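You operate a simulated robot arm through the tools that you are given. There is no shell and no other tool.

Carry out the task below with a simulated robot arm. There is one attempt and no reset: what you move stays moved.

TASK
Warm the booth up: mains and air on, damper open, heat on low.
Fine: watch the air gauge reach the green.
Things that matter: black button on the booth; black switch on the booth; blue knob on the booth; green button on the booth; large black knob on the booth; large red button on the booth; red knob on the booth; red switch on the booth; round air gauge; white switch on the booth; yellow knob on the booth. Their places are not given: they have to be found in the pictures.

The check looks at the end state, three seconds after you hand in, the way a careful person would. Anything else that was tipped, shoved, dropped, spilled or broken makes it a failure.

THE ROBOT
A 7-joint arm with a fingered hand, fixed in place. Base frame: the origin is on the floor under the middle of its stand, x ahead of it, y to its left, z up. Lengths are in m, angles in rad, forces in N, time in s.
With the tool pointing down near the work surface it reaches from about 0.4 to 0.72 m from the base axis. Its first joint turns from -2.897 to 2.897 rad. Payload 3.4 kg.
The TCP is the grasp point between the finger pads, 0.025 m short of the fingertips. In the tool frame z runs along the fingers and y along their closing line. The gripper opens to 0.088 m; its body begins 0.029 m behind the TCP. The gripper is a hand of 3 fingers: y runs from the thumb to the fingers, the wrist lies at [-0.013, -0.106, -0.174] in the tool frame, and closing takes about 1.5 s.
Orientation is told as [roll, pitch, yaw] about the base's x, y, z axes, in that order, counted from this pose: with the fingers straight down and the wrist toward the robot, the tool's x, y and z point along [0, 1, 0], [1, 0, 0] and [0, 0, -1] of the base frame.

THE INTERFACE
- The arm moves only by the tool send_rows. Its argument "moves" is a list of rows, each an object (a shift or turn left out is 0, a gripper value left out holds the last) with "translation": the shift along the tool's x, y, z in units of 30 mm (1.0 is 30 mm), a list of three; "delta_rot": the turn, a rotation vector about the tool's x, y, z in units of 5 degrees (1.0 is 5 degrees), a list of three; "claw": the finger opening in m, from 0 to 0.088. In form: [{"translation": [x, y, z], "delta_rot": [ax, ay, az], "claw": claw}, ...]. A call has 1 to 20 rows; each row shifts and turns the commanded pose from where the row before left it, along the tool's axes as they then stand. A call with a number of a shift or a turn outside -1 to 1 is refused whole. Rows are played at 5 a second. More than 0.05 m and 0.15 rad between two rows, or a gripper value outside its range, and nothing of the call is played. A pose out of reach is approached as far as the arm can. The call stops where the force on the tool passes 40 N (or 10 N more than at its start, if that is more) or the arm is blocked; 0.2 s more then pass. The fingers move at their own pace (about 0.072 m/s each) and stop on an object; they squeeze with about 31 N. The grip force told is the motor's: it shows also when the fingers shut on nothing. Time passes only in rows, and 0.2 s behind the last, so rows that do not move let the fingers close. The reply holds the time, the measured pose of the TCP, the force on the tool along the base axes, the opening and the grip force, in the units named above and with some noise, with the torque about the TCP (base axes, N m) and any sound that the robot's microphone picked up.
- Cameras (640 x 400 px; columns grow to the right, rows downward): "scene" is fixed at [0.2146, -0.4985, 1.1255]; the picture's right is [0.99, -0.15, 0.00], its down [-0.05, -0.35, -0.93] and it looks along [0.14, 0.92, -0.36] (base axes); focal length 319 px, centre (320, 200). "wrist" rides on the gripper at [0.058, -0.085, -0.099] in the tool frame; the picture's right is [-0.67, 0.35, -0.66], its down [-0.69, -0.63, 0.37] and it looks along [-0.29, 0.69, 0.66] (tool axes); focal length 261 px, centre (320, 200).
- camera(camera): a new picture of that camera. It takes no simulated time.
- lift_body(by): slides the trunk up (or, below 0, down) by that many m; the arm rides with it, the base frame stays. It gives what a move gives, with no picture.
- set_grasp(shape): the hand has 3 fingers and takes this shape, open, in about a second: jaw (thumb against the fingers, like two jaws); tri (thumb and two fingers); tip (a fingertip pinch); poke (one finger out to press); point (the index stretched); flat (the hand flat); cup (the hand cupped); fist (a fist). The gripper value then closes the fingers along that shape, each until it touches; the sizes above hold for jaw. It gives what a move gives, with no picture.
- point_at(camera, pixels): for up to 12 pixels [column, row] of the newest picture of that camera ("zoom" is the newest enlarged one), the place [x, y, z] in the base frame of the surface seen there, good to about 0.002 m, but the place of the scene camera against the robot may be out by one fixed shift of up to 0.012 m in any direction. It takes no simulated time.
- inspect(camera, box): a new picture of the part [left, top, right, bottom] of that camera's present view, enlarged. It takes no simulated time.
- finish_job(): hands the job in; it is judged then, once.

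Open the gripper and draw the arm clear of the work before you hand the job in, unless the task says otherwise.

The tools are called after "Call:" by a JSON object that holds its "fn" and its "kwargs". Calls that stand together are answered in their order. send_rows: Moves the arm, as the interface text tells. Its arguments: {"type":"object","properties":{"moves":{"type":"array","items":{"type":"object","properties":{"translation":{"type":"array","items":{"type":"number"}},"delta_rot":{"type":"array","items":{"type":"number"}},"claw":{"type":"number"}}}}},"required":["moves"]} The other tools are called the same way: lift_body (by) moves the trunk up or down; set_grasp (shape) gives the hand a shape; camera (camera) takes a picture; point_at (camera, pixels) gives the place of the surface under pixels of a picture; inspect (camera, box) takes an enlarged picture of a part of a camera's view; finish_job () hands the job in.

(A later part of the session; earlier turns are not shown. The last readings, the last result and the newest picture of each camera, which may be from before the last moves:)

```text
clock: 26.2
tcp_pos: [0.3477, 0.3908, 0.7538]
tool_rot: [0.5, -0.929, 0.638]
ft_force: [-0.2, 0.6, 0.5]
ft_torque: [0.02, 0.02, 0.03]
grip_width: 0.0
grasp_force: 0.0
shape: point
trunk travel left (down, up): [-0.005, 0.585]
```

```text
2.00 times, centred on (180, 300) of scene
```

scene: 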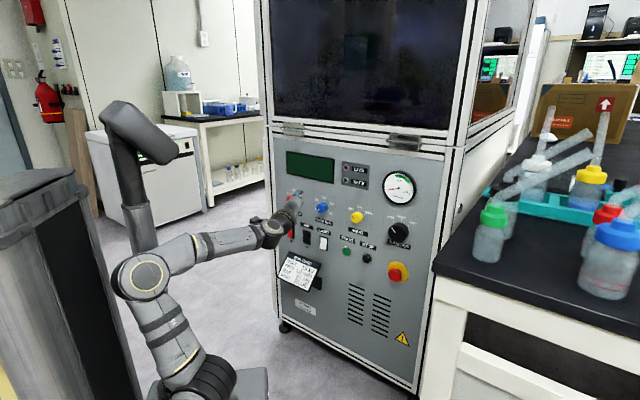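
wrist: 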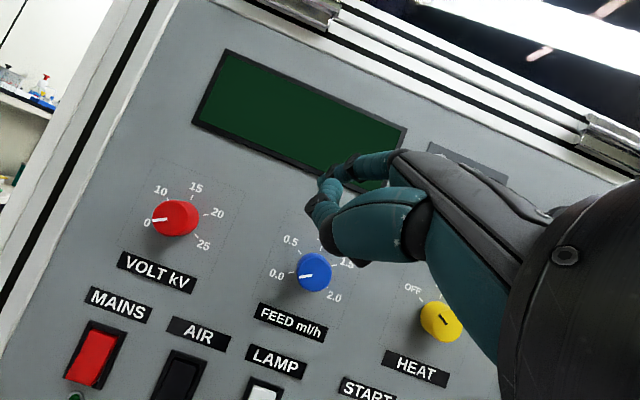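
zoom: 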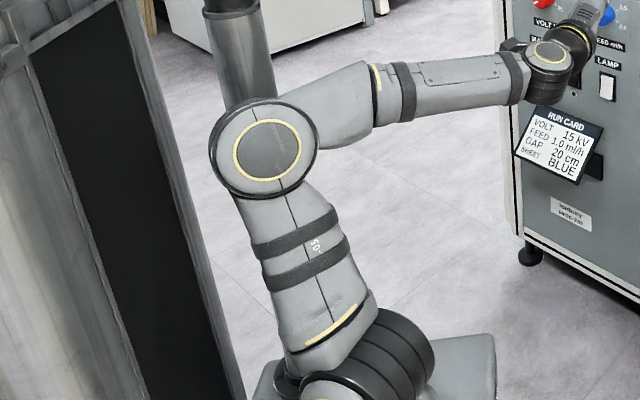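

The elbow is free again; pure translation works, and the forced 45° yaw was what pushed the elbow. I'll keep the hand radial instead (yaw about 66° toward MAINS) and move down-left and outward in small steps.

Call:
{"fn": "send_rows", "kwargs": {"moves": [{"translation": [0.38, -0.5, 0.6], "delta_rot": [-0.046, -0.068, -0.35]}, {"translation": [0.38, -0.5, 0.6], "delta_rot": [-0.046, -0.068, -0.35]}, {"translation": [0.38, -0.5, 0.6], "delta_rot": [-0.046, -0.068, -0.35]}, {"translation": [0.38, -0.5, 0.6], "delta_rot": [-0.046, -0.068, -0.35]}, {"translation": [0.38, -0.5, 0.6], "delta_rot": [-0.046, -0.068, -0.35]}]}}

Call:
{"fn": "inspect", "kwargs": {"camera": "scene", "box": [60, 160, 348, 400]}}

```text
clock: 27.1
tcp_pos: [0.2892, 0.4498, 0.7014]
tool_rot: [0.701, -0.928, 0.62]
ft_force: [0.9, -0.2, 0.4]
ft_torque: [0.0, -0.02, 0.0]
grip_width: 0.0003
grasp_force: 0.0
shape: point
trunk travel left (down, up): [-0.005, 0.585]
stopped in row 4: the arm was blocked; the commanded pose is now the measured one
```

```text
1.67 times, centred on (204, 280) of scene
```

zoom: 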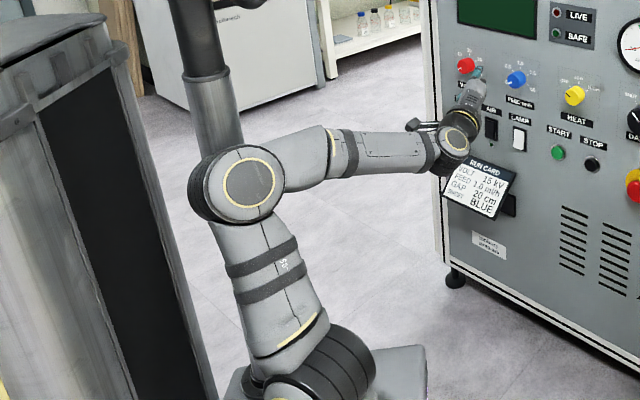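

It was blocked again by the elbow on the column at zoom (195,195). A better posture is a higher trunk with the wrist below the shoulder, so the elbow points forward; to get there I'll first back out to the right and up, translation only.

Call:
{"fn": "send_rows", "kwargs": {"moves": [{"translation": [-0.43, 0.33, -0.51]}, {"translation": [-0.43, 0.33, -0.51]}, {"translation": [-0.43, 0.33, -0.51]}, {"translation": [-0.43, 0.33, -0.51]}, {"translation": [-0.43, 0.33, -0.51]}, {"translation": [-0.56, 0.07, -0.36]}, {"translation": [-0.56, 0.07, -0.36]}, {"translation": [-0.56, 0.07, -0.36]}]}}

Call:
{"fn": "inspect", "kwargs": {"camera": "scene", "box": [60, 160, 380, 400]}}

```text
clock: 28.9
tcp_pos: [0.4029, 0.3385, 0.7514]
tool_rot: [0.692, -0.927, 0.629]
ft_force: [0.7, 0.9, -0.7]
ft_torque: [-0.01, 0.03, 0.0]
grip_width: 0.0
grasp_force: 0.0
shape: point
trunk travel left (down, up): [-0.005, 0.585]
```

```text
1.67 times, centred on (220, 280) of scene
```

zoom: 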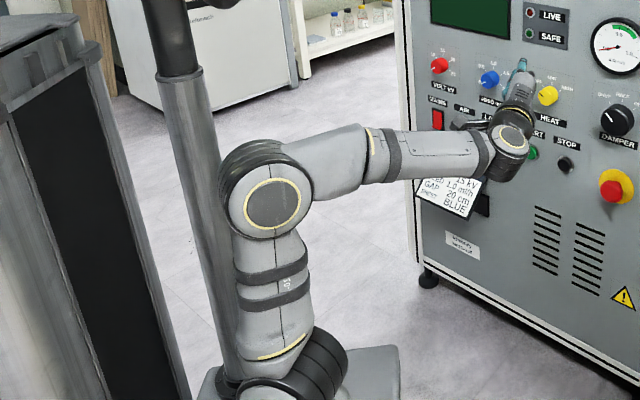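

The elbow is upright again, at zoom (275,195). I'll continue to the right while turning the tool back to yaw 45°, pitch 60°, as at clock 21.

Call:
{"fn": "send_rows", "kwargs": {"moves": [{"translation": [-0.56, 0.07, -0.36]}, {"translation": [-0.56, 0.07, -0.36]}, {"translation": [-0.56, 0.07, -0.36]}, {"translation": [-0.45, 0.03, -0.13], "delta_rot": [-0.134, -0.92, -0.21]}, {"translation": [-0.45, 0.03, -0.13], "delta_rot": [-0.134, -0.92, -0.21]}, {"translation": [-0.45, 0.03, -0.13], "delta_rot": [-0.134, -0.92, -0.21]}, {"translation": [-0.45, 0.03, -0.13], "delta_rot": [-0.134, -0.92, -0.21]}, {"delta_rot": [-0.134, -0.92, -0.21]}, {"delta_rot": [-0.134, -0.92, -0.21]}, {"delta_rot": [-0.134, -0.92, -0.21]}]}}

Call:
{"fn": "camera", "kwargs": {"camera": "scene"}}

```text
clock: 31.1
tcp_pos: [0.4888, 0.2593, 0.7457]
tool_rot: [-0.01, -1.048, 0.795]
ft_force: [0.1, 0.3, -0.6]
ft_torque: [0.02, 0.01, 0.0]
grip_width: 0.0
grasp_force: 0.0
shape: point
trunk travel left (down, up): [-0.005, 0.585]
```

```text
taken
```

scene: 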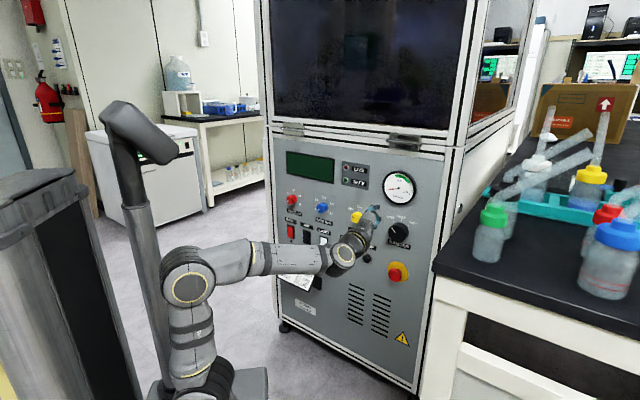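

The arm has a sound posture again. I'll lower the hand by 0.18 m at the same distance from the panel, then raise the trunk by as much, so the wrist ends up below the shoulder.

Call:
{"fn": "send_rows", "kwargs": {"moves": [{"translation": [0, -0.866, 0.5]}, {"translation": [0, -0.866, 0.5]}, {"translation": [0, -0.866, 0.5]}, {"translation": [0, -0.866, 0.5]}, {"translation": [0, -0.866, 0.5]}, {"translation": [0, -0.866, 0.5]}]}}

Call:
{"fn": "lift_body", "kwargs": {"by": 0.2}}

Call:
{"fn": "camera", "kwargs": {"camera": "scene"}}

```text
clock: 32.5
tcp_pos: [0.4847, 0.2581, 0.566]
tool_rot: [-0.01, -1.047, 0.792]
ft_force: [0.0, 0.1, -0.5]
ft_torque: [-0.03, 0.01, -0.02]
grip_width: 0.0
grasp_force: 0.0
shape: point
trunk travel left (down, up): [-0.005, 0.585]
```

```text
clock: 34.7
tcp_pos: [0.4862, 0.2603, 0.7675]
tool_rot: [-0.009, -1.047, 0.795]
ft_force: [-0.1, 0.2, -0.9]
ft_torque: [0.03, 0.01, 0.01]
grip_width: 0.0
grasp_force: 0.0
shape: point
trunk travel left (down, up): [-0.205, 0.385]
```

```text
taken
```

scene: 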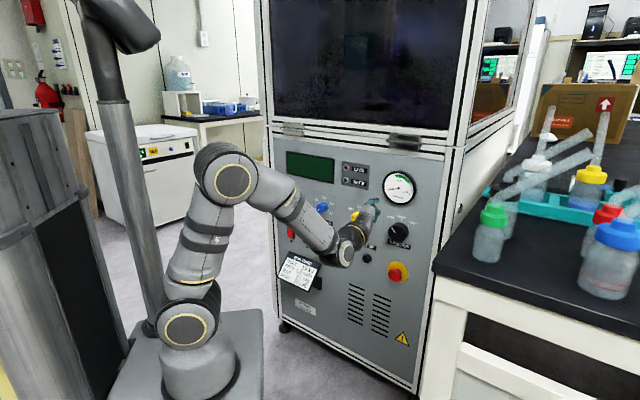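

The elbow now leans forward. I'll lower the hand again to z≈0.60 (still 5 cm clear of the controls), so the wrist hangs well below the shoulder.

Call:
{"fn": "send_rows", "kwargs": {"moves": [{"translation": [0, -0.866, 0.5]}, {"translation": [0, -0.866, 0.5]}, {"translation": [0, -0.866, 0.5]}, {"translation": [0, -0.866, 0.5]}, {"translation": [0, -0.866, 0.5]}, {"translation": [0, -0.5, 0.29]}]}}

Call:
{"fn": "camera", "kwargs": {"camera": "scene"}}

```text
clock: 36.1
tcp_pos: [0.4853, 0.2591, 0.5985]
tool_rot: [-0.009, -1.05, 0.794]
ft_force: [0.3, -0.4, 0.2]
ft_torque: [-0.01, 0.0, 0.0]
grip_width: 0.0
grasp_force: 0.1
shape: point
trunk travel left (down, up): [-0.205, 0.385]
```

```text
taken
```

scene: 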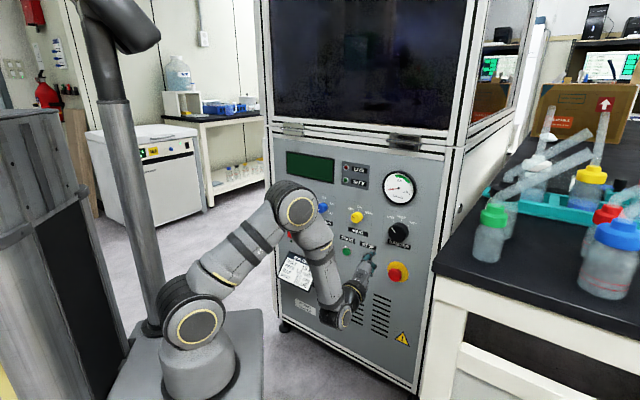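

The elbow now points forward and up, well clear of the column. I'll slide left at this height (tip z≈0.63, between the knob and switch rows), in short batches.

Call:
{"fn": "send_rows", "kwargs": {"moves": [{"translation": [1, 0, 0]}, {"translation": [1, 0, 0]}, {"translation": [1, 0, 0]}, {"translation": [1, 0, 0]}, {"translation": [1, 0, 0]}, {"translation": [1, 0, 0]}]}}

Call:
{"fn": "camera", "kwargs": {"camera": "scene"}}

```text
clock: 37.5
tcp_pos: [0.4418, 0.2822, 0.6187]
tool_rot: [-0.001, -1.047, 0.8]
ft_force: [-0.4, 0.6, -0.1]
ft_torque: [0.02, 0.0, -0.04]
grip_width: 0.0
grasp_force: 0.0
shape: point
out of reach, approached as far as the arm can: row 2, 3, 4, 5, 6
trunk travel left (down, up): [-0.205, 0.385]
```

```text
taken
```

scene: 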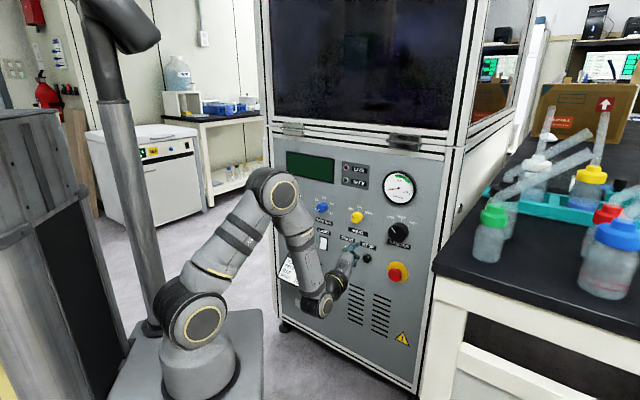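

Reach is limited here by the wrist bend (hand pointing 60° up while the forearm hangs steeply). I'll use a flatter pitch of 30° for the finger, which eases the wrist, and go 2 cm closer.

Call:
{"fn": "send_rows", "kwargs": {"moves": [{"translation": [0, 0.33, 0.58]}, {"delta_rot": [1, 0, 0]}, {"delta_rot": [1, 0, 0]}, {"delta_rot": [1, 0, 0]}, {"delta_rot": [1, 0, 0]}, {"delta_rot": [1, 0, 0]}, {"delta_rot": [1, 0, 0]}]}}

Call:
{"fn": "camera", "kwargs": {"camera": "scene"}}

```text
clock: 39.1
tcp_pos: [0.4604, 0.2874, 0.6229]
tool_rot: [-0.006, -0.521, 0.787]
ft_force: [0.4, -0.5, -0.4]
ft_torque: [0.02, 0.0, 0.0]
grip_width: 0.0002
grasp_force: 0.0
shape: point
out of reach, approached as far as the arm can: row 1
trunk travel left (down, up): [-0.205, 0.385]
```

```text
taken
```

scene: 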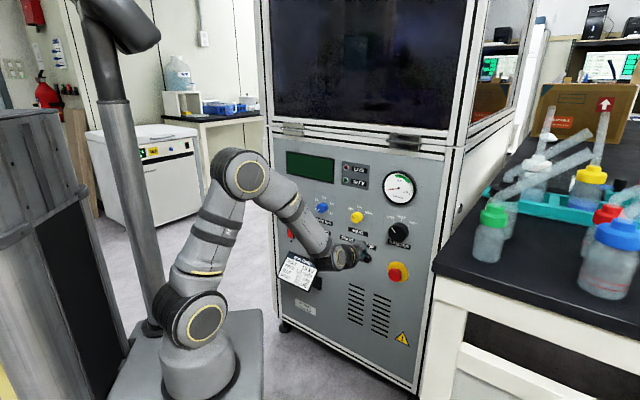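

The posture is good: TCP at n≈0.529, u≈0.122, pitch 30°. Now I'll sweep left along the panel while turning the hand gradually outward (yaw toward 66°), so the base joint does most of the work; first half now.

Call:
{"fn": "send_rows", "kwargs": {"moves": [{"translation": [0.96, 0, 0], "delta_rot": [0, 0.18, -0.31]}, {"translation": [0.96, 0.026, 0.015], "delta_rot": [0, 0.18, -0.31]}, {"translation": [0.96, 0.053, 0.03], "delta_rot": [0, 0.18, -0.31]}, {"translation": [0.96, 0.079, 0.045], "delta_rot": [0, 0.18, -0.31]}, {"translation": [0.96, 0.105, 0.06], "delta_rot": [0, 0.18, -0.31]}, {"translation": [0.955, 0.131, 0.076], "delta_rot": [0, 0.18, -0.31]}]}}

Call:
{"fn": "camera", "kwargs": {"camera": "scene"}}

```text
clock: 40.5
tcp_pos: [0.34, 0.4132, 0.6228]
tool_rot: [-0.004, -0.524, 0.977]
ft_force: [0.0, 0.5, 0.7]
ft_torque: [-0.02, 0.0, -0.02]
grip_width: 0.0
grasp_force: 0.0
shape: point
trunk travel left (down, up): [-0.205, 0.385]
```

```text
taken
```

scene: 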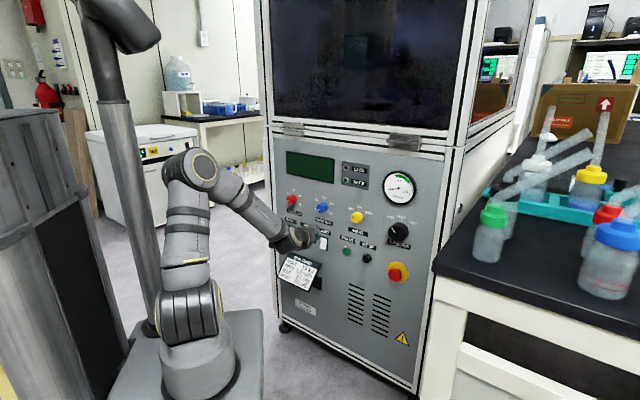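

That went smoothly; TCP is at n≈0.533, u≈-0.052 with yaw 56°. I'll do the second half of the sweep to the MAINS approach point.

Call:
{"fn": "send_rows", "kwargs": {"moves": [{"translation": [0.949, 0.16, 0.092], "delta_rot": [0, 0.18, -0.31]}, {"translation": [0.943, 0.185, 0.107], "delta_rot": [0, 0.18, -0.31]}, {"translation": [0.936, 0.211, 0.122], "delta_rot": [0, 0.18, -0.31]}, {"translation": [0.927, 0.236, 0.137], "delta_rot": [0, 0.18, -0.31]}, {"translation": [0.919, 0.261, 0.151], "delta_rot": [0, 0.18, -0.31]}, {"translation": [0.909, 0.287, 0.166], "delta_rot": [0, 0.18, -0.31]}]}}

Call:
{"fn": "camera", "kwargs": {"camera": "scene"}}

Call:
{"fn": "camera", "kwargs": {"camera": "wrist"}}

```text
clock: 41.4
tcp_pos: [0.3527, 0.4329, 0.6284]
tool_rot: [0.009, -0.529, 0.896]
ft_force: [-0.5, -0.7, -0.2]
ft_torque: [0.01, -0.02, 0.03]
grip_width: 0.0002
grasp_force: 0.0
shape: point
trunk travel left (down, up): [-0.205, 0.385]
stopped in row 4: the arm was blocked; the commanded pose is now the measured one
```

```text
taken
```

scene: 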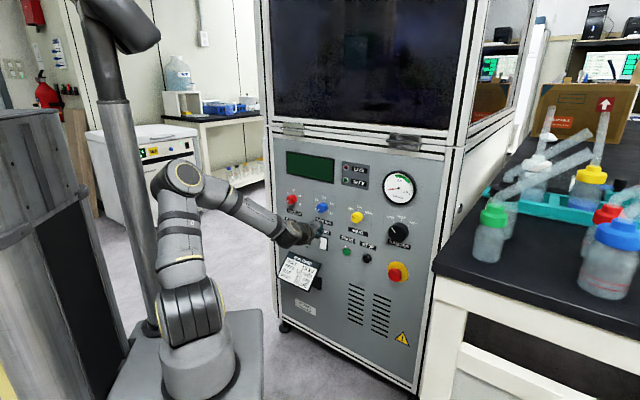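

```text
taken
```

wrist: 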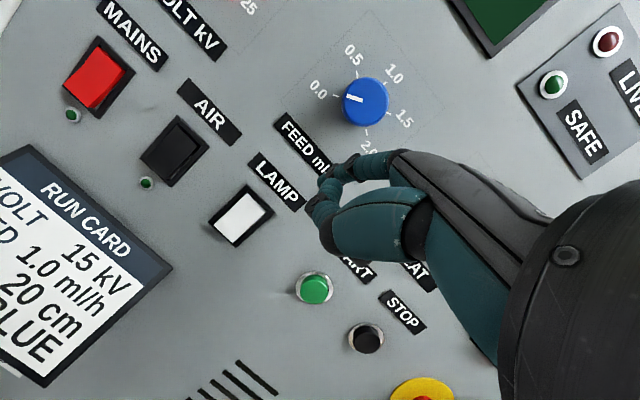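

The elbow (175,185) leaned left against the robot's own mast at (150,250), which rides with the arm. I'll back off to the right, and then use a higher trunk so the arm is more stretched and the elbow stays in front.

Call:
{"fn": "send_rows", "kwargs": {"moves": [{"translation": [-0.7, -0.2, -0.12]}, {"translation": [-0.95, -0.2, -0.12], "delta_rot": [0, -0.18, 0.31]}, {"translation": [-0.95, -0.2, -0.12], "delta_rot": [0, -0.18, 0.31]}, {"translation": [-0.95, -0.1, -0.06], "delta_rot": [0, -0.18, 0.31]}, {"translation": [-0.95, 0, 0], "delta_rot": [0, -0.18, 0.31]}, {"translation": [-0.95, 0, 0], "delta_rot": [0, -0.18, 0.31]}]}}

Call:
{"fn": "camera", "kwargs": {"camera": "scene"}}

```text
clock: 42.8
tcp_pos: [0.4604, 0.3046, 0.6276]
tool_rot: [0.011, -0.53, 0.736]
ft_force: [-0.8, 0.4, 0.7]
ft_torque: [-0.01, 0.02, 0.01]
grip_width: 0.0002
grasp_force: 0.1
shape: point
trunk travel left (down, up): [-0.205, 0.385]
```

```text
taken
```

scene: 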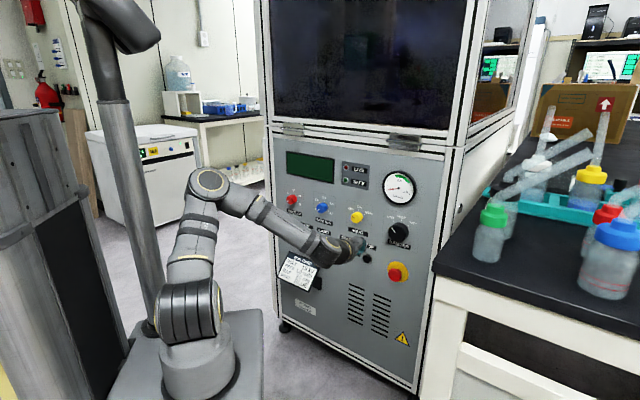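

The same pose came back but with the shoulder turned too far left. I'll raise the trunk in two steps with the hand lowered to match, so the upper arm leans forward more and the elbow stays in front.

Call:
{"fn": "send_rows", "kwargs": {"moves": [{"translation": [0, -0.5, 0.866]}, {"translation": [0, -0.5, 0.866]}, {"translation": [0, -0.5, 0.866]}]}}

Call:
{"fn": "lift_body", "kwargs": {"by": 0.13}}

Call:
{"fn": "send_rows", "kwargs": {"moves": [{"translation": [0, -0.5, 0.866]}, {"translation": [0, -0.5, 0.866]}, {"translation": [0, -0.5, 0.866]}, {"translation": [0, -0.5, 0.866]}]}}

Call:
{"fn": "camera", "kwargs": {"camera": "scene"}}

```text
clock: 43.6
tcp_pos: [0.4603, 0.3069, 0.5497]
tool_rot: [0.008, -0.529, 0.74]
ft_force: [0.8, -0.2, -0.1]
ft_torque: [0.02, -0.02, -0.02]
grip_width: 0.0806
grasp_force: 0.0
shape: point
out of reach, approached as far as the arm can: row 3
trunk travel left (down, up): [-0.205, 0.385]
```

```text
clock: 45.2
tcp_pos: [0.4611, 0.3059, 0.6792]
tool_rot: [0.009, -0.529, 0.737]
ft_force: [-0.1, 0.0, 0.6]
ft_torque: [0.0, -0.01, 0.0]
grip_width: 0.0807
grasp_force: 0.0
shape: point
trunk travel left (down, up): [-0.335, 0.255]
```

```text
clock: 46.2
tcp_pos: [0.4782, 0.2931, 0.5737]
tool_rot: [0.016, -0.529, 0.744]
ft_force: [0.1, 0.0, -0.2]
ft_torque: [0.01, 0.01, 0.03]
grip_width: 0.0
grasp_force: 0.1
shape: point
out of reach, approached as far as the arm can: row 1, 2, 3, 4
trunk travel left (down, up): [-0.335, 0.255]
```

```text
taken
```

scene: 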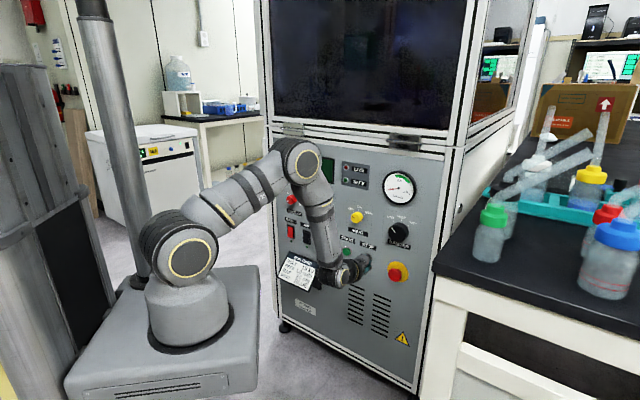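

The shoulder has swung back and the elbow now points forward at (300,160), but the last rows hit some joint limit. I'll look closely at the arm to see which joint is at its end.

Call:
{"fn": "inspect", "kwargs": {"camera": "scene", "box": [130, 120, 410, 340]}}

Call:
{"fn": "point_at", "kwargs": {"camera": "scene", "pixels": [[190, 255], [302, 162], [337, 278], [318, 215], [245, 195], [190, 310], [360, 262], [270, 175], [325, 245], [150, 300], [105, 100], [130, 220]]}}

```text
1.82 times, centred on (270, 230) of scene
```

zoom: 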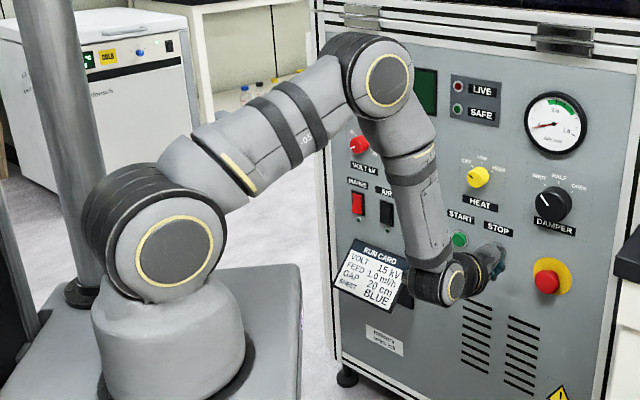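

```text
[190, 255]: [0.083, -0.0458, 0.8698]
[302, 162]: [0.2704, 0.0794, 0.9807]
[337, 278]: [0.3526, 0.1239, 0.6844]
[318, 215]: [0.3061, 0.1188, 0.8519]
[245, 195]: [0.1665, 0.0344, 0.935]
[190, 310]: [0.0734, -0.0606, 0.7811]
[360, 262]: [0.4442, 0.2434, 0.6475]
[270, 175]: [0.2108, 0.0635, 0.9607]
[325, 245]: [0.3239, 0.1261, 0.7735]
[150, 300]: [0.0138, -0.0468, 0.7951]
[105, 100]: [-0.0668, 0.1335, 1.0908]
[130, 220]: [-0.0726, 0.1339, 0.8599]
```

Measured joint centres: shoulder ≈(0.055,0.01,0.86), elbow ≈(0.25,0.13,0.98), wrist ≈(0.335,0.165,0.68). I'll raise the hand 3 cm, then sweep left on an arc about the base axis with the same yaw change, so only the first joint has to turn.

Call:
{"fn": "send_rows", "kwargs": {"moves": [{"translation": [0, 0.5, -0.866]}, {"translation": [0.9, 0.09, 0.053], "delta_rot": [0, 0.3, -0.52]}, {"translation": [0.9, 0.09, 0.053], "delta_rot": [0, 0.3, -0.52]}, {"translation": [0.9, 0.09, 0.053], "delta_rot": [0, 0.3, -0.52]}, {"translation": [0.9, 0.09, 0.053], "delta_rot": [0, 0.3, -0.52]}]}}

Call:
{"fn": "camera", "kwargs": {"camera": "scene"}}

```text
clock: 47.4
tcp_pos: [0.4073, 0.3725, 0.6062]
tool_rot: [0.011, -0.53, 0.951]
ft_force: [0.2, 0.0, 0.1]
ft_torque: [-0.01, 0.07, -0.07]
grip_width: 0.0
grasp_force: 0.0
shape: point
trunk travel left (down, up): [-0.335, 0.255]
```

```text
taken
```

scene: 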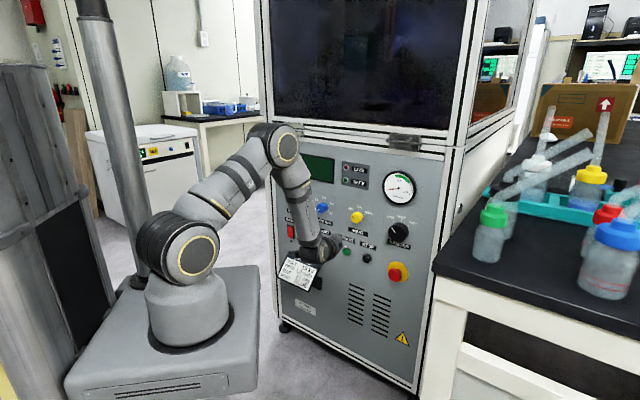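

The arm now turns as one piece, with the hand at n≈0.551, u≈0.025 and no contact. I'll continue the arc to the left by about 20° more.

Call:
{"fn": "send_rows", "kwargs": {"moves": [{"translation": [0.9, 0.09, 0.053], "delta_rot": [0, 0.3, -0.52]}, {"translation": [0.9, 0.09, 0.053], "delta_rot": [0, 0.3, -0.52]}, {"translation": [0.9, 0.09, 0.053], "delta_rot": [0, 0.3, -0.52]}, {"translation": [0.9, 0.09, 0.053], "delta_rot": [0, 0.3, -0.52]}, {"translation": [0.9, 0.09, 0.053], "delta_rot": [0, 0.3, -0.52]}, {"translation": [0.9, 0.09, 0.053], "delta_rot": [0, 0.3, -0.52]}, {"translation": [0.9, 0.09, 0.053], "delta_rot": [0, 0.3, -0.52]}]}}

Call:
{"fn": "camera", "kwargs": {"camera": "scene"}}

Call:
{"fn": "camera", "kwargs": {"camera": "wrist"}}

```text
clock: 49.0
tcp_pos: [0.2497, 0.4804, 0.6048]
tool_rot: [0.009, -0.532, 1.324]
ft_force: [0.2, 0.3, 0.2]
ft_torque: [0.0, 0.01, 0.01]
grip_width: 0.0
grasp_force: 0.1
shape: point
out of reach, approached as far as the arm can: row 7
trunk travel left (down, up): [-0.335, 0.255]
```

```text
taken
```

scene: 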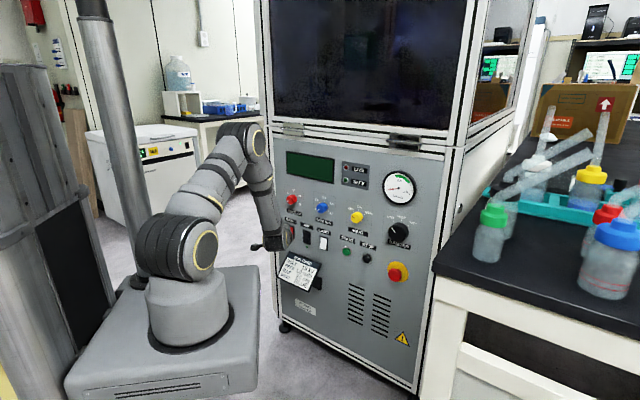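

```text
taken
```

wrist: 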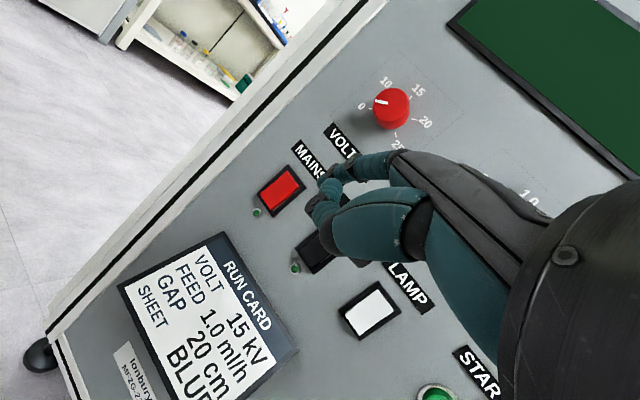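

The hand is now in front of the left end: MAINS rocker at (280,190), its lamp at (257,212), AIR at (315,250) in the wrist view. I'll measure the rocker from here.

Call:
{"fn": "inspect", "kwargs": {"camera": "wrist", "box": [230, 140, 358, 220]}}

Call:
{"fn": "point_at", "kwargs": {"camera": "zoom", "pixels": [[290, 150], [340, 220], [300, 190], [250, 200], [210, 250], [180, 320], [225, 300], [270, 270], [260, 240], [135, 362], [320, 170], [150, 270]]}}

```text
5.00 times, centred on (294, 180) of wrist
```

zoom: 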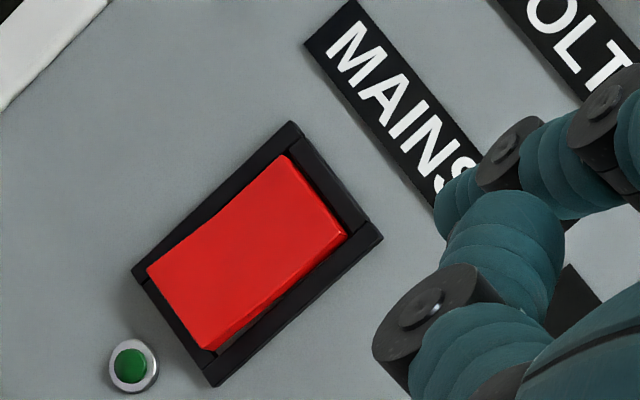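

```text
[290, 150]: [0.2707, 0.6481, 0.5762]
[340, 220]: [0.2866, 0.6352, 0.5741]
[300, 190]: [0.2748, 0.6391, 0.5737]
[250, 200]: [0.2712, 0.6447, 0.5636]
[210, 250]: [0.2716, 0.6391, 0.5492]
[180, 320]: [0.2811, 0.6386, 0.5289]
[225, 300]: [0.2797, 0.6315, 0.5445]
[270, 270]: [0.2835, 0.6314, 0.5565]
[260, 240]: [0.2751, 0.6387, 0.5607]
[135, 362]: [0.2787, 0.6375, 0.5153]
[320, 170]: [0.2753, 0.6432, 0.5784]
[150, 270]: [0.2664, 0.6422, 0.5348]
```

The rocker spans u≈-0.267..-0.246, z≈0.533..0.58, and its lower end sticks out about 6 mm (n≈0.644 vs 0.650 at the top). I'll measure the index tip at zoom (455,205) to confirm my tip offset.

Call:
{"fn": "point_at", "kwargs": {"camera": "zoom", "pixels": [[455, 205], [445, 220], [465, 185], [550, 150], [500, 160], [430, 310], [390, 350], [500, 230], [610, 110]]}}

Call:
{"fn": "inspect", "kwargs": {"camera": "scene", "box": [240, 180, 336, 260]}}

```text
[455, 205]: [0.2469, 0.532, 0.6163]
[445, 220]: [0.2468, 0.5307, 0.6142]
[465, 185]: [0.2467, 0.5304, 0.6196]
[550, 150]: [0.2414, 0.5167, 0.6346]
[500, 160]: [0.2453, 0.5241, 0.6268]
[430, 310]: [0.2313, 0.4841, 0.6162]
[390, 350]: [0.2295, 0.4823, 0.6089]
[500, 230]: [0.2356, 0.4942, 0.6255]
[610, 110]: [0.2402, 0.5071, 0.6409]
```

```text
5.00 times, centred on (288, 220) of scene
```

zoom: 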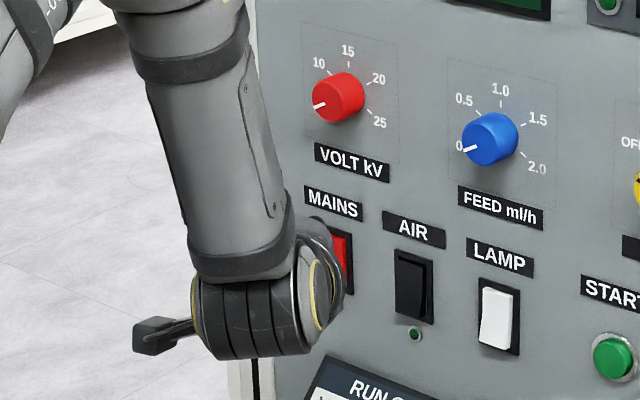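

The tip measurement agrees (about 0.055 m ahead and 0.013 m left of the TCP). I'll move to a standoff 3 cm in front of the lower half of MAINS, reducing the yaw to about 64° on the way.

Call:
{"fn": "send_rows", "kwargs": {"moves": [{"translation": [0.32, 0.19, 0.76], "delta_rot": [0, -0.3, 0.515]}, {"translation": [0.32, 0.19, 0.76], "delta_rot": [0, -0.3, 0.515]}, {"translation": [0.32, 0.19, 0.76], "delta_rot": [0, -0.3, 0.515]}, {"translation": [0.32, 0.19, 0.76], "delta_rot": [0, -0.3, 0.515]}, {}]}}

Call:
{"fn": "camera", "kwargs": {"camera": "wrist"}}

Call:
{"fn": "camera", "kwargs": {"camera": "scene"}}

```text
clock: 50.2
tcp_pos: [0.3641, 0.514, 0.552]
tool_rot: [0.027, -0.524, 1.132]
ft_force: [-30.1, -23.1, 8.7]
ft_torque: [0.38, 0.04, 1.32]
grip_width: 0.0805
grasp_force: 0.1
shape: point
out of reach, approached as far as the arm can: row 1, 2, 3, 4
trunk travel left (down, up): [-0.335, 0.255]
```

```text
taken
```

wrist: 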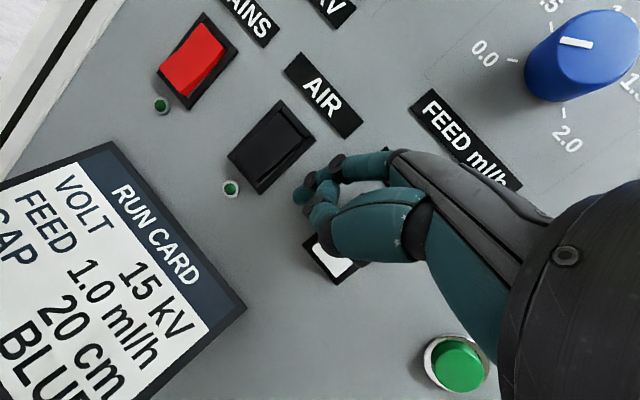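

```text
taken
```

scene: 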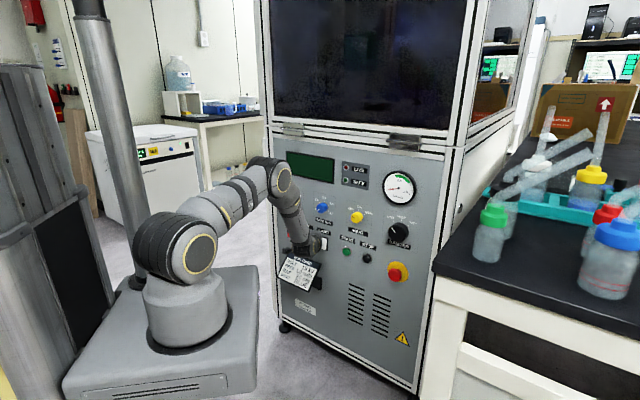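

The arm slid the wrong way, to the right, and is pressing on the panel with about 38 N between AIR and LAMP. I'll back straight off along the panel normal right away.

Call:
{"fn": "send_rows", "kwargs": {"moves": [{"translation": [0.17, -0.41, -0.235]}, {"translation": [0.34, -0.81, -0.47]}, {"translation": [0.17, -0.41, -0.235]}]}}

Call:
{"fn": "camera", "kwargs": {"camera": "wrist"}}

Call:
{"fn": "inspect", "kwargs": {"camera": "scene", "box": [272, 195, 352, 265]}}

```text
clock: 51.0
tcp_pos: [0.3655, 0.4583, 0.5562]
tool_rot: [0.012, -0.532, 1.112]
ft_force: [-0.6, -0.3, 1.1]
ft_torque: [-0.01, -0.03, -0.01]
grip_width: 0.0
grasp_force: 0.0
shape: point
out of reach, approached as far as the arm can: row 1, 2, 3
trunk travel left (down, up): [-0.335, 0.255]
```

```text
taken
```

wrist: 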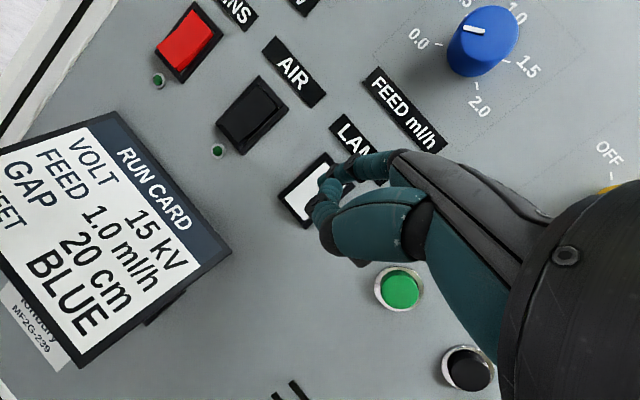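

```text
5.71 times, centred on (312, 230) of scene
```

zoom: 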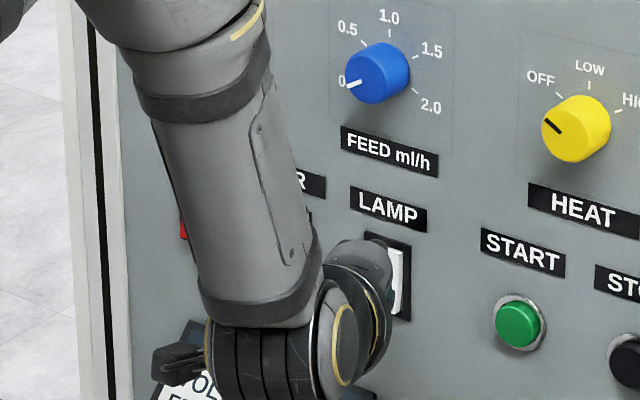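

I'm off the panel with no force. Now I'll check that LAMP (305,195 in the wrist view) and AIR have not changed state.

Call:
{"fn": "inspect", "kwargs": {"camera": "wrist", "box": [200, 60, 360, 240]}}

Call:
{"fn": "point_at", "kwargs": {"camera": "wrist", "pixels": [[315, 175], [300, 205], [290, 195], [265, 95], [237, 130], [250, 110]]}}

```text
2.22 times, centred on (280, 150) of wrist
```

zoom: 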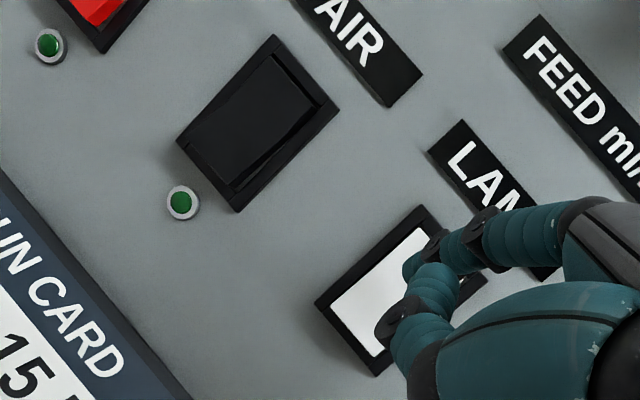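

```text
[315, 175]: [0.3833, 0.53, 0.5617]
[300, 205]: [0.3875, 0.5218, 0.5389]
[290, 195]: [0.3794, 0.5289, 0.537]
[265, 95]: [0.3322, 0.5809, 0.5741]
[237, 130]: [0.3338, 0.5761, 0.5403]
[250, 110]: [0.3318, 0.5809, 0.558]
```

LAMP and AIR are unchanged (LAMP's lower end still stands out at n≈0.643). The readings fit a forearm-roll limit: the wrist is flipped so the hand must point left of the forearm. I'll back away up and right, then unflip by lowering the pitch with the wrist high.

Call:
{"fn": "send_rows", "kwargs": {"moves": [{"translation": [-0.49, -0.21, -0.89]}, {"translation": [-0.49, -0.21, -0.89]}, {"translation": [-0.49, -0.21, -0.89]}, {"translation": [-0.6, 0.3, -0.75]}, {"translation": [-0.6, 0.3, -0.75]}]}}

Call:
{"fn": "camera", "kwargs": {"camera": "scene"}}

```text
clock: 52.2
tcp_pos: [0.4054, 0.366, 0.6608]
tool_rot: [0.006, -0.53, 1.109]
ft_force: [-0.2, 0.1, -0.3]
ft_torque: [0.04, 0.03, -0.02]
grip_width: 0.0
grasp_force: 0.0
shape: point
trunk travel left (down, up): [-0.335, 0.255]
```

```text
taken
```

scene: 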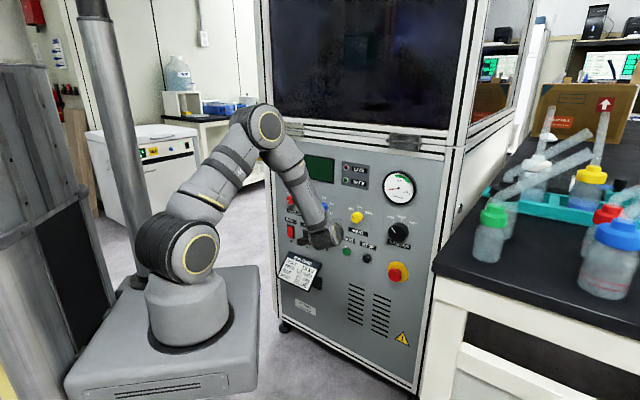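

The hand is back at n≈0.546, u≈0.028 with the hand pointing well left of the forearm. Now I'll pitch the fingers straight down while raising the hand 0.18 m, to bring the wrist through to its normal side.

Call:
{"fn": "send_rows", "kwargs": {"moves": [{"translation": [0, 0.3, -0.95], "delta_rot": [1, 0, 0]}, {"translation": [0, 0.25, -0.95], "delta_rot": [1, 0, 0]}, {"translation": [0, 0.2, -0.95], "delta_rot": [1, 0, 0]}, {"translation": [0, 0.1, -0.97], "delta_rot": [1, 0, 0]}, {"translation": [0, 0.05, -0.98], "delta_rot": [1, 0, 0]}, {"translation": [0, 0, -1], "delta_rot": [1, 0, 0]}, {}]}}

Call:
{"fn": "camera", "kwargs": {"camera": "scene"}}

```text
clock: 53.8
tcp_pos: [0.3934, 0.3413, 0.8338]
tool_rot: [0.006, -0.006, 1.11]
ft_force: [0.3, -0.1, 1.0]
ft_torque: [0.04, -0.02, 0.0]
grip_width: 0.0001
grasp_force: 0.2
shape: point
trunk travel left (down, up): [-0.335, 0.255]
```

```text
taken
```

scene: 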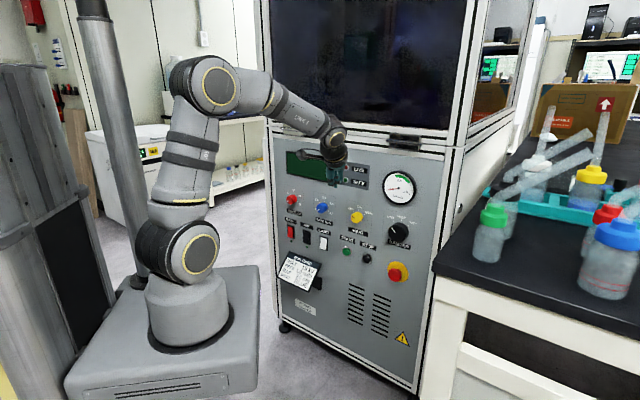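

The fingers point straight down again and the wrist is back on its normal side. I'll turn the hand's yaw from 64° to 20°, so it points to the right of the forearm before I pitch it up again.

Call:
{"fn": "send_rows", "kwargs": {"moves": [{"delta_rot": [0, 0, 1]}, {"delta_rot": [0, 0, 1]}, {"delta_rot": [0, 0, 1]}, {"delta_rot": [0, 0, 1]}, {"delta_rot": [0, 0, 1]}, {"delta_rot": [0, 0, 1]}, {"delta_rot": [0, 0, 1]}, {"delta_rot": [0, 0, 1]}, {"delta_rot": [0, 0, 0.7]}, {}]}}

Call:
{"fn": "camera", "kwargs": {"camera": "scene"}}

```text
clock: 56.0
tcp_pos: [0.3949, 0.342, 0.8357]
tool_rot: [0.009, -0.001, 0.351]
ft_force: [0.0, -0.6, 0.2]
ft_torque: [0.03, 0.01, 0.0]
grip_width: 0.0
grasp_force: 0.0
shape: point
trunk travel left (down, up): [-0.335, 0.255]
```

```text
taken
```

scene: 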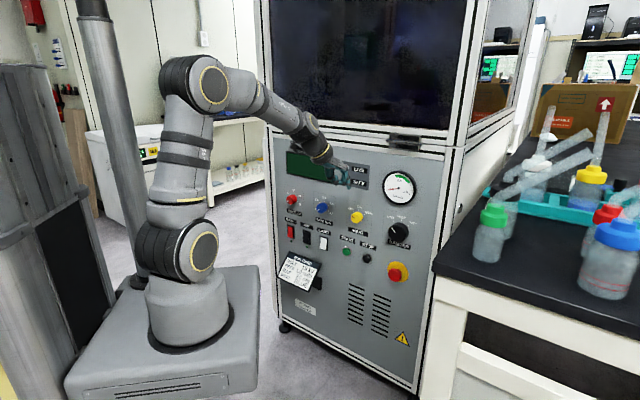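

The yaw is 20° now. I'll sweep left on an arc about the base axis by 30°, taking the whole arm along.

Call:
{"fn": "send_rows", "kwargs": {"moves": [{"translation": [0.76, -0.373, 0], "delta_rot": [0, 0, -0.6]}, {"translation": [0.76, -0.373, 0], "delta_rot": [0, 0, -0.6]}, {"translation": [0.76, -0.373, 0], "delta_rot": [0, 0, -0.6]}, {"translation": [0.76, -0.373, 0], "delta_rot": [0, 0, -0.6]}, {"translation": [0.76, -0.373, 0], "delta_rot": [0, 0, -0.6]}, {"translation": [0.76, -0.373, 0], "delta_rot": [0, 0, -0.6]}]}}

Call:
{"fn": "camera", "kwargs": {"camera": "scene"}}

```text
clock: 57.4
tcp_pos: [0.269, 0.4298, 0.8375]
tool_rot: [0.008, -0.003, 0.668]
ft_force: [0.4, 0.3, 0.2]
ft_torque: [-0.02, 0.01, 0.01]
grip_width: 0.0
grasp_force: 0.1
shape: point
trunk travel left (down, up): [-0.335, 0.255]
```

```text
taken
```

scene: 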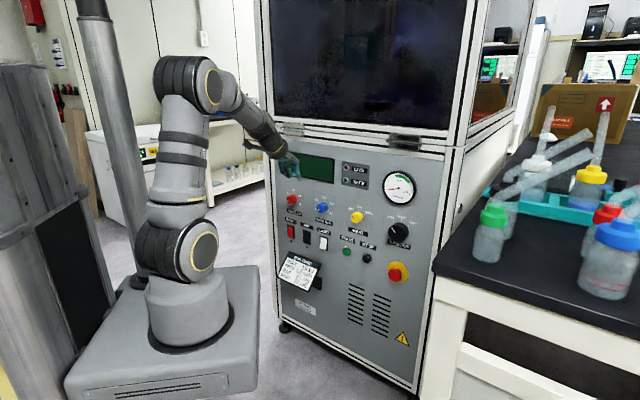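

The posture is healthy and the hand is now to the right of the forearm line. I'll finish the arc by another 9°, then start to pitch up and go down in front of the left switches.

Call:
{"fn": "send_rows", "kwargs": {"moves": [{"translation": [0.76, -0.373, 0], "delta_rot": [0, 0, -0.6]}, {"translation": [0.76, -0.373, 0], "delta_rot": [0, 0, -0.6]}, {"translation": [0.76, -0.373, 0], "delta_rot": [0, 0, -0.6]}, {"delta_rot": [-1, 0, 0]}, {"delta_rot": [-1, 0, 0]}, {"delta_rot": [-1, 0, 0]}, {"delta_rot": [-1, 0, 0]}, {"delta_rot": [-1, 0, 0]}, {"delta_rot": [-1, 0, 0]}]}}

Call:
{"fn": "camera", "kwargs": {"camera": "scene"}}

```text
clock: 59.4
tcp_pos: [0.2024, 0.4594, 0.8379]
tool_rot: [0.008, -0.53, 0.819]
ft_force: [0.7, -1.0, 1.1]
ft_torque: [0.02, -0.01, 0.0]
grip_width: 0.0
grasp_force: 0.1
shape: point
trunk travel left (down, up): [-0.335, 0.255]
```

```text
taken
```

scene: 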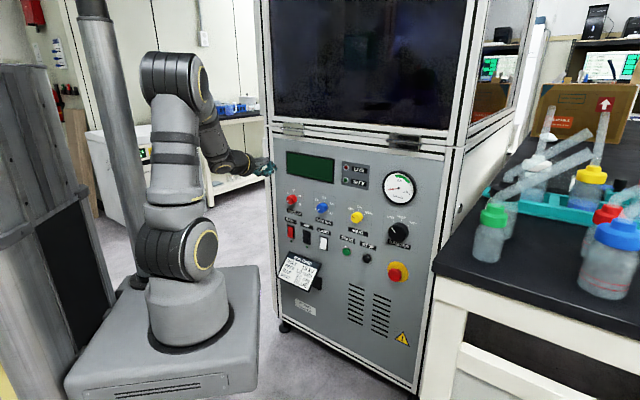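

The hand is up at the left end, clear of everything, with a good margin in the forearm roll. I'll go down and forward in 5 rows toward MAINS and check.

Call:
{"fn": "send_rows", "kwargs": {"moves": [{"translation": [0.2, -0.286, 0.98]}, {"translation": [0.2, -0.286, 0.98]}, {"translation": [0.2, -0.286, 0.98]}, {"translation": [0.2, -0.286, 0.98]}, {"translation": [0.2, -0.286, 0.98]}]}}

Call:
{"fn": "camera", "kwargs": {"camera": "scene"}}

```text
clock: 60.6
tcp_pos: [0.2055, 0.5113, 0.6867]
tool_rot: [0.009, -0.529, 0.818]
ft_force: [0.1, 0.0, 0.7]
ft_torque: [-0.01, 0.03, -0.01]
grip_width: 0.0002
grasp_force: 0.0
shape: point
trunk travel left (down, up): [-0.335, 0.255]
```

```text
taken
```

scene: 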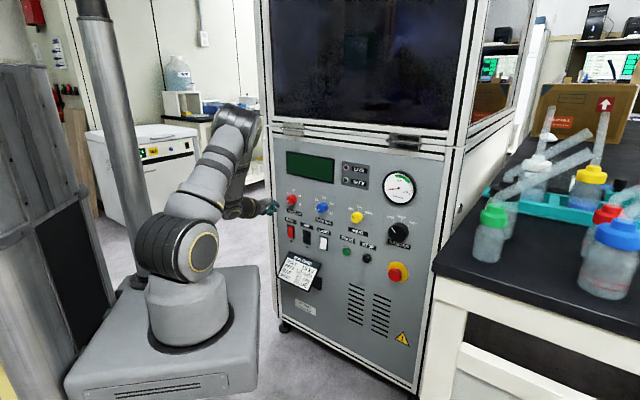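

It's tracking perfectly: TCP n≈0.507, u≈-0.216, z 0.687. I'll go the remaining 15 cm down to the standoff.

Call:
{"fn": "send_rows", "kwargs": {"moves": [{"translation": [0.167, -0.295, 0.98]}, {"translation": [0.167, -0.295, 0.98]}, {"translation": [0.167, -0.295, 0.98]}, {"translation": [0.167, -0.295, 0.98]}, {"translation": [0.167, -0.295, 0.98]}, {}]}}

Call:
{"fn": "camera", "kwargs": {"camera": "scene"}}

Call:
{"fn": "camera", "kwargs": {"camera": "wrist"}}

```text
clock: 62.0
tcp_pos: [0.2111, 0.556, 0.5404]
tool_rot: [0.008, -0.532, 0.818]
ft_force: [-1.1, 0.2, 0.4]
ft_torque: [0.05, 0.0, 0.04]
grip_width: 0.0
grasp_force: 0.0
shape: point
trunk travel left (down, up): [-0.335, 0.255]
```

```text
taken
```

scene: 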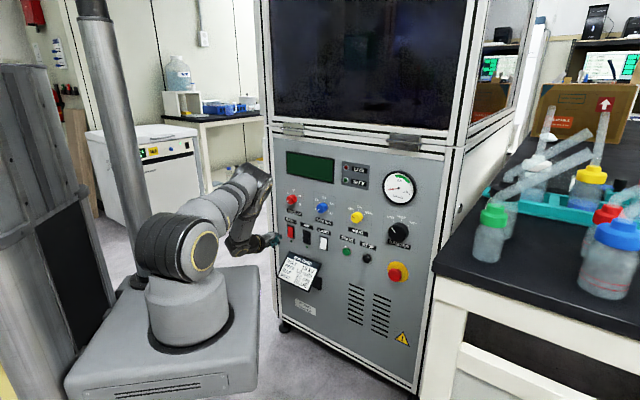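

```text
taken
```

wrist: 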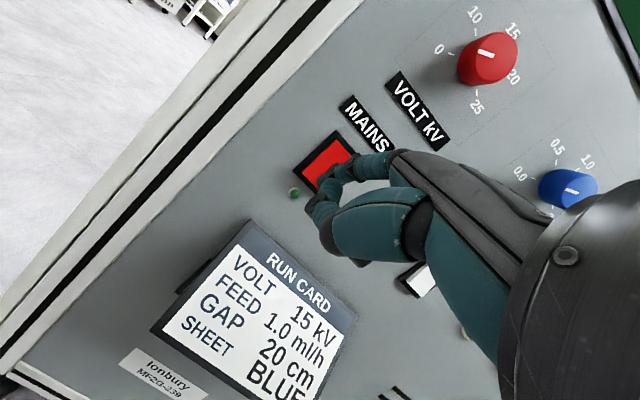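

The finger is in front of MAINS: red rocker at (327,165) in the wrist view, tip at (330,180). I'll measure the tip and the rocker once more before pressing.

Call:
{"fn": "inspect", "kwargs": {"camera": "wrist", "box": [272, 110, 400, 220]}}

Call:
{"fn": "point_at", "kwargs": {"camera": "wrist", "pixels": [[326, 177], [325, 181], [330, 172], [310, 172], [322, 155], [335, 145], [345, 155], [294, 192], [350, 165], [315, 180]]}}

Call:
{"fn": "inspect", "kwargs": {"camera": "scene", "box": [232, 190, 328, 270]}}

```text
3.64 times, centred on (336, 165) of wrist
```

zoom: 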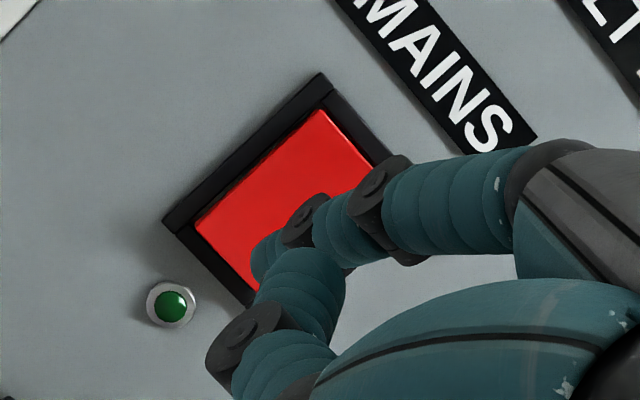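

```text
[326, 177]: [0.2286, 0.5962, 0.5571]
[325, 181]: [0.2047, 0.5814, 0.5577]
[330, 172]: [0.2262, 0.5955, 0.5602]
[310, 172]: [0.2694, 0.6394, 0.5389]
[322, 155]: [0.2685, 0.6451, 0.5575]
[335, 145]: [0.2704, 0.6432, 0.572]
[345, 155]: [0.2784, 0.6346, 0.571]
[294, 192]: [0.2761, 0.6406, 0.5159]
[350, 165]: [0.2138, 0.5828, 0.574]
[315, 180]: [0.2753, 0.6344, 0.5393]
```

```text
5.00 times, centred on (280, 230) of scene
```

zoom: 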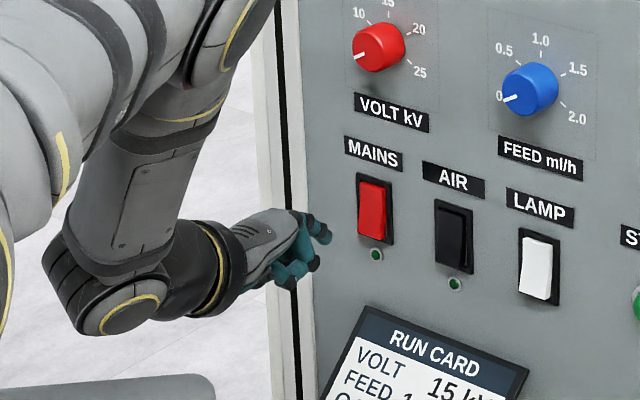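

The scene view shows the fingertip lined up level with the lower half of MAINS. I'll advance 3.6 cm along the panel normal, then probe in small steps.

Call:
{"fn": "send_rows", "kwargs": {"moves": [{"translation": [-0.06, 0.487, 0.358]}, {"translation": [-0.06, 0.487, 0.358]}, {}]}}

Call:
{"fn": "inspect", "kwargs": {"camera": "scene", "box": [256, 200, 320, 250]}}

Call:
{"fn": "inspect", "kwargs": {"camera": "wrist", "box": [272, 110, 400, 220]}}

```text
clock: 62.8
tcp_pos: [0.2384, 0.5764, 0.536]
tool_rot: [0.01, -0.529, 0.818]
ft_force: [-0.2, -0.1, 0.3]
ft_torque: [-0.01, -0.04, -0.01]
grip_width: 0.0
grasp_force: 0.0
shape: point
trunk travel left (down, up): [-0.335, 0.255]
```

```text
8.00 times, centred on (288, 225) of scene
```

zoom: 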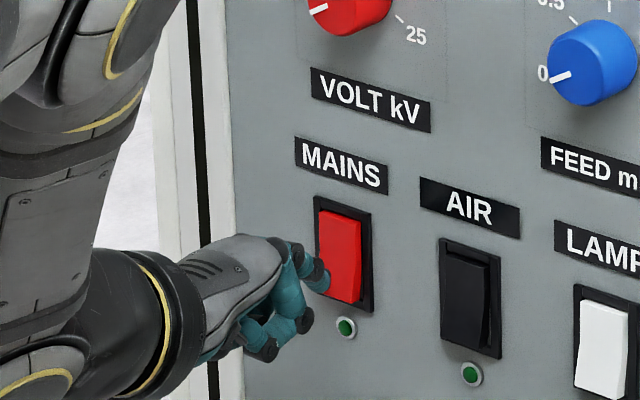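

```text
3.64 times, centred on (336, 165) of wrist
```

zoom: 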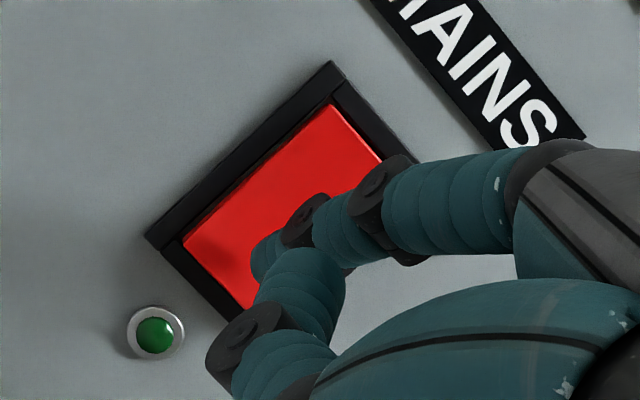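

The tip is about 6 mm from the rocker's lower part. I'll push forward in small steps; the force stop will end it if needed.

Call:
{"fn": "send_rows", "kwargs": {"moves": [{"translation": [-0.007, 0.173, 0.1]}, {"translation": [-0.005, 0.13, 0.075]}, {"translation": [-0.005, 0.13, 0.075]}, {"translation": [-0.005, 0.13, 0.075]}]}}

Call:
{"fn": "inspect", "kwargs": {"camera": "scene", "box": [256, 200, 320, 250]}}

```text
clock: 63.8
tcp_pos: [0.2511, 0.5894, 0.5368]
tool_rot: [0.008, -0.529, 0.82]
ft_force: [-5.7, -5.1, 1.5]
ft_torque: [0.07, -0.08, 0.11]
grip_width: 0.0804
grasp_force: 0.2
shape: point
trunk travel left (down, up): [-0.335, 0.255]
```

```text
8.00 times, centred on (288, 225) of scene
```

zoom: 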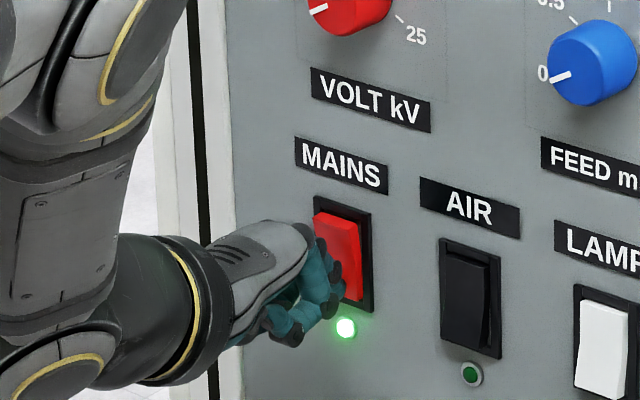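

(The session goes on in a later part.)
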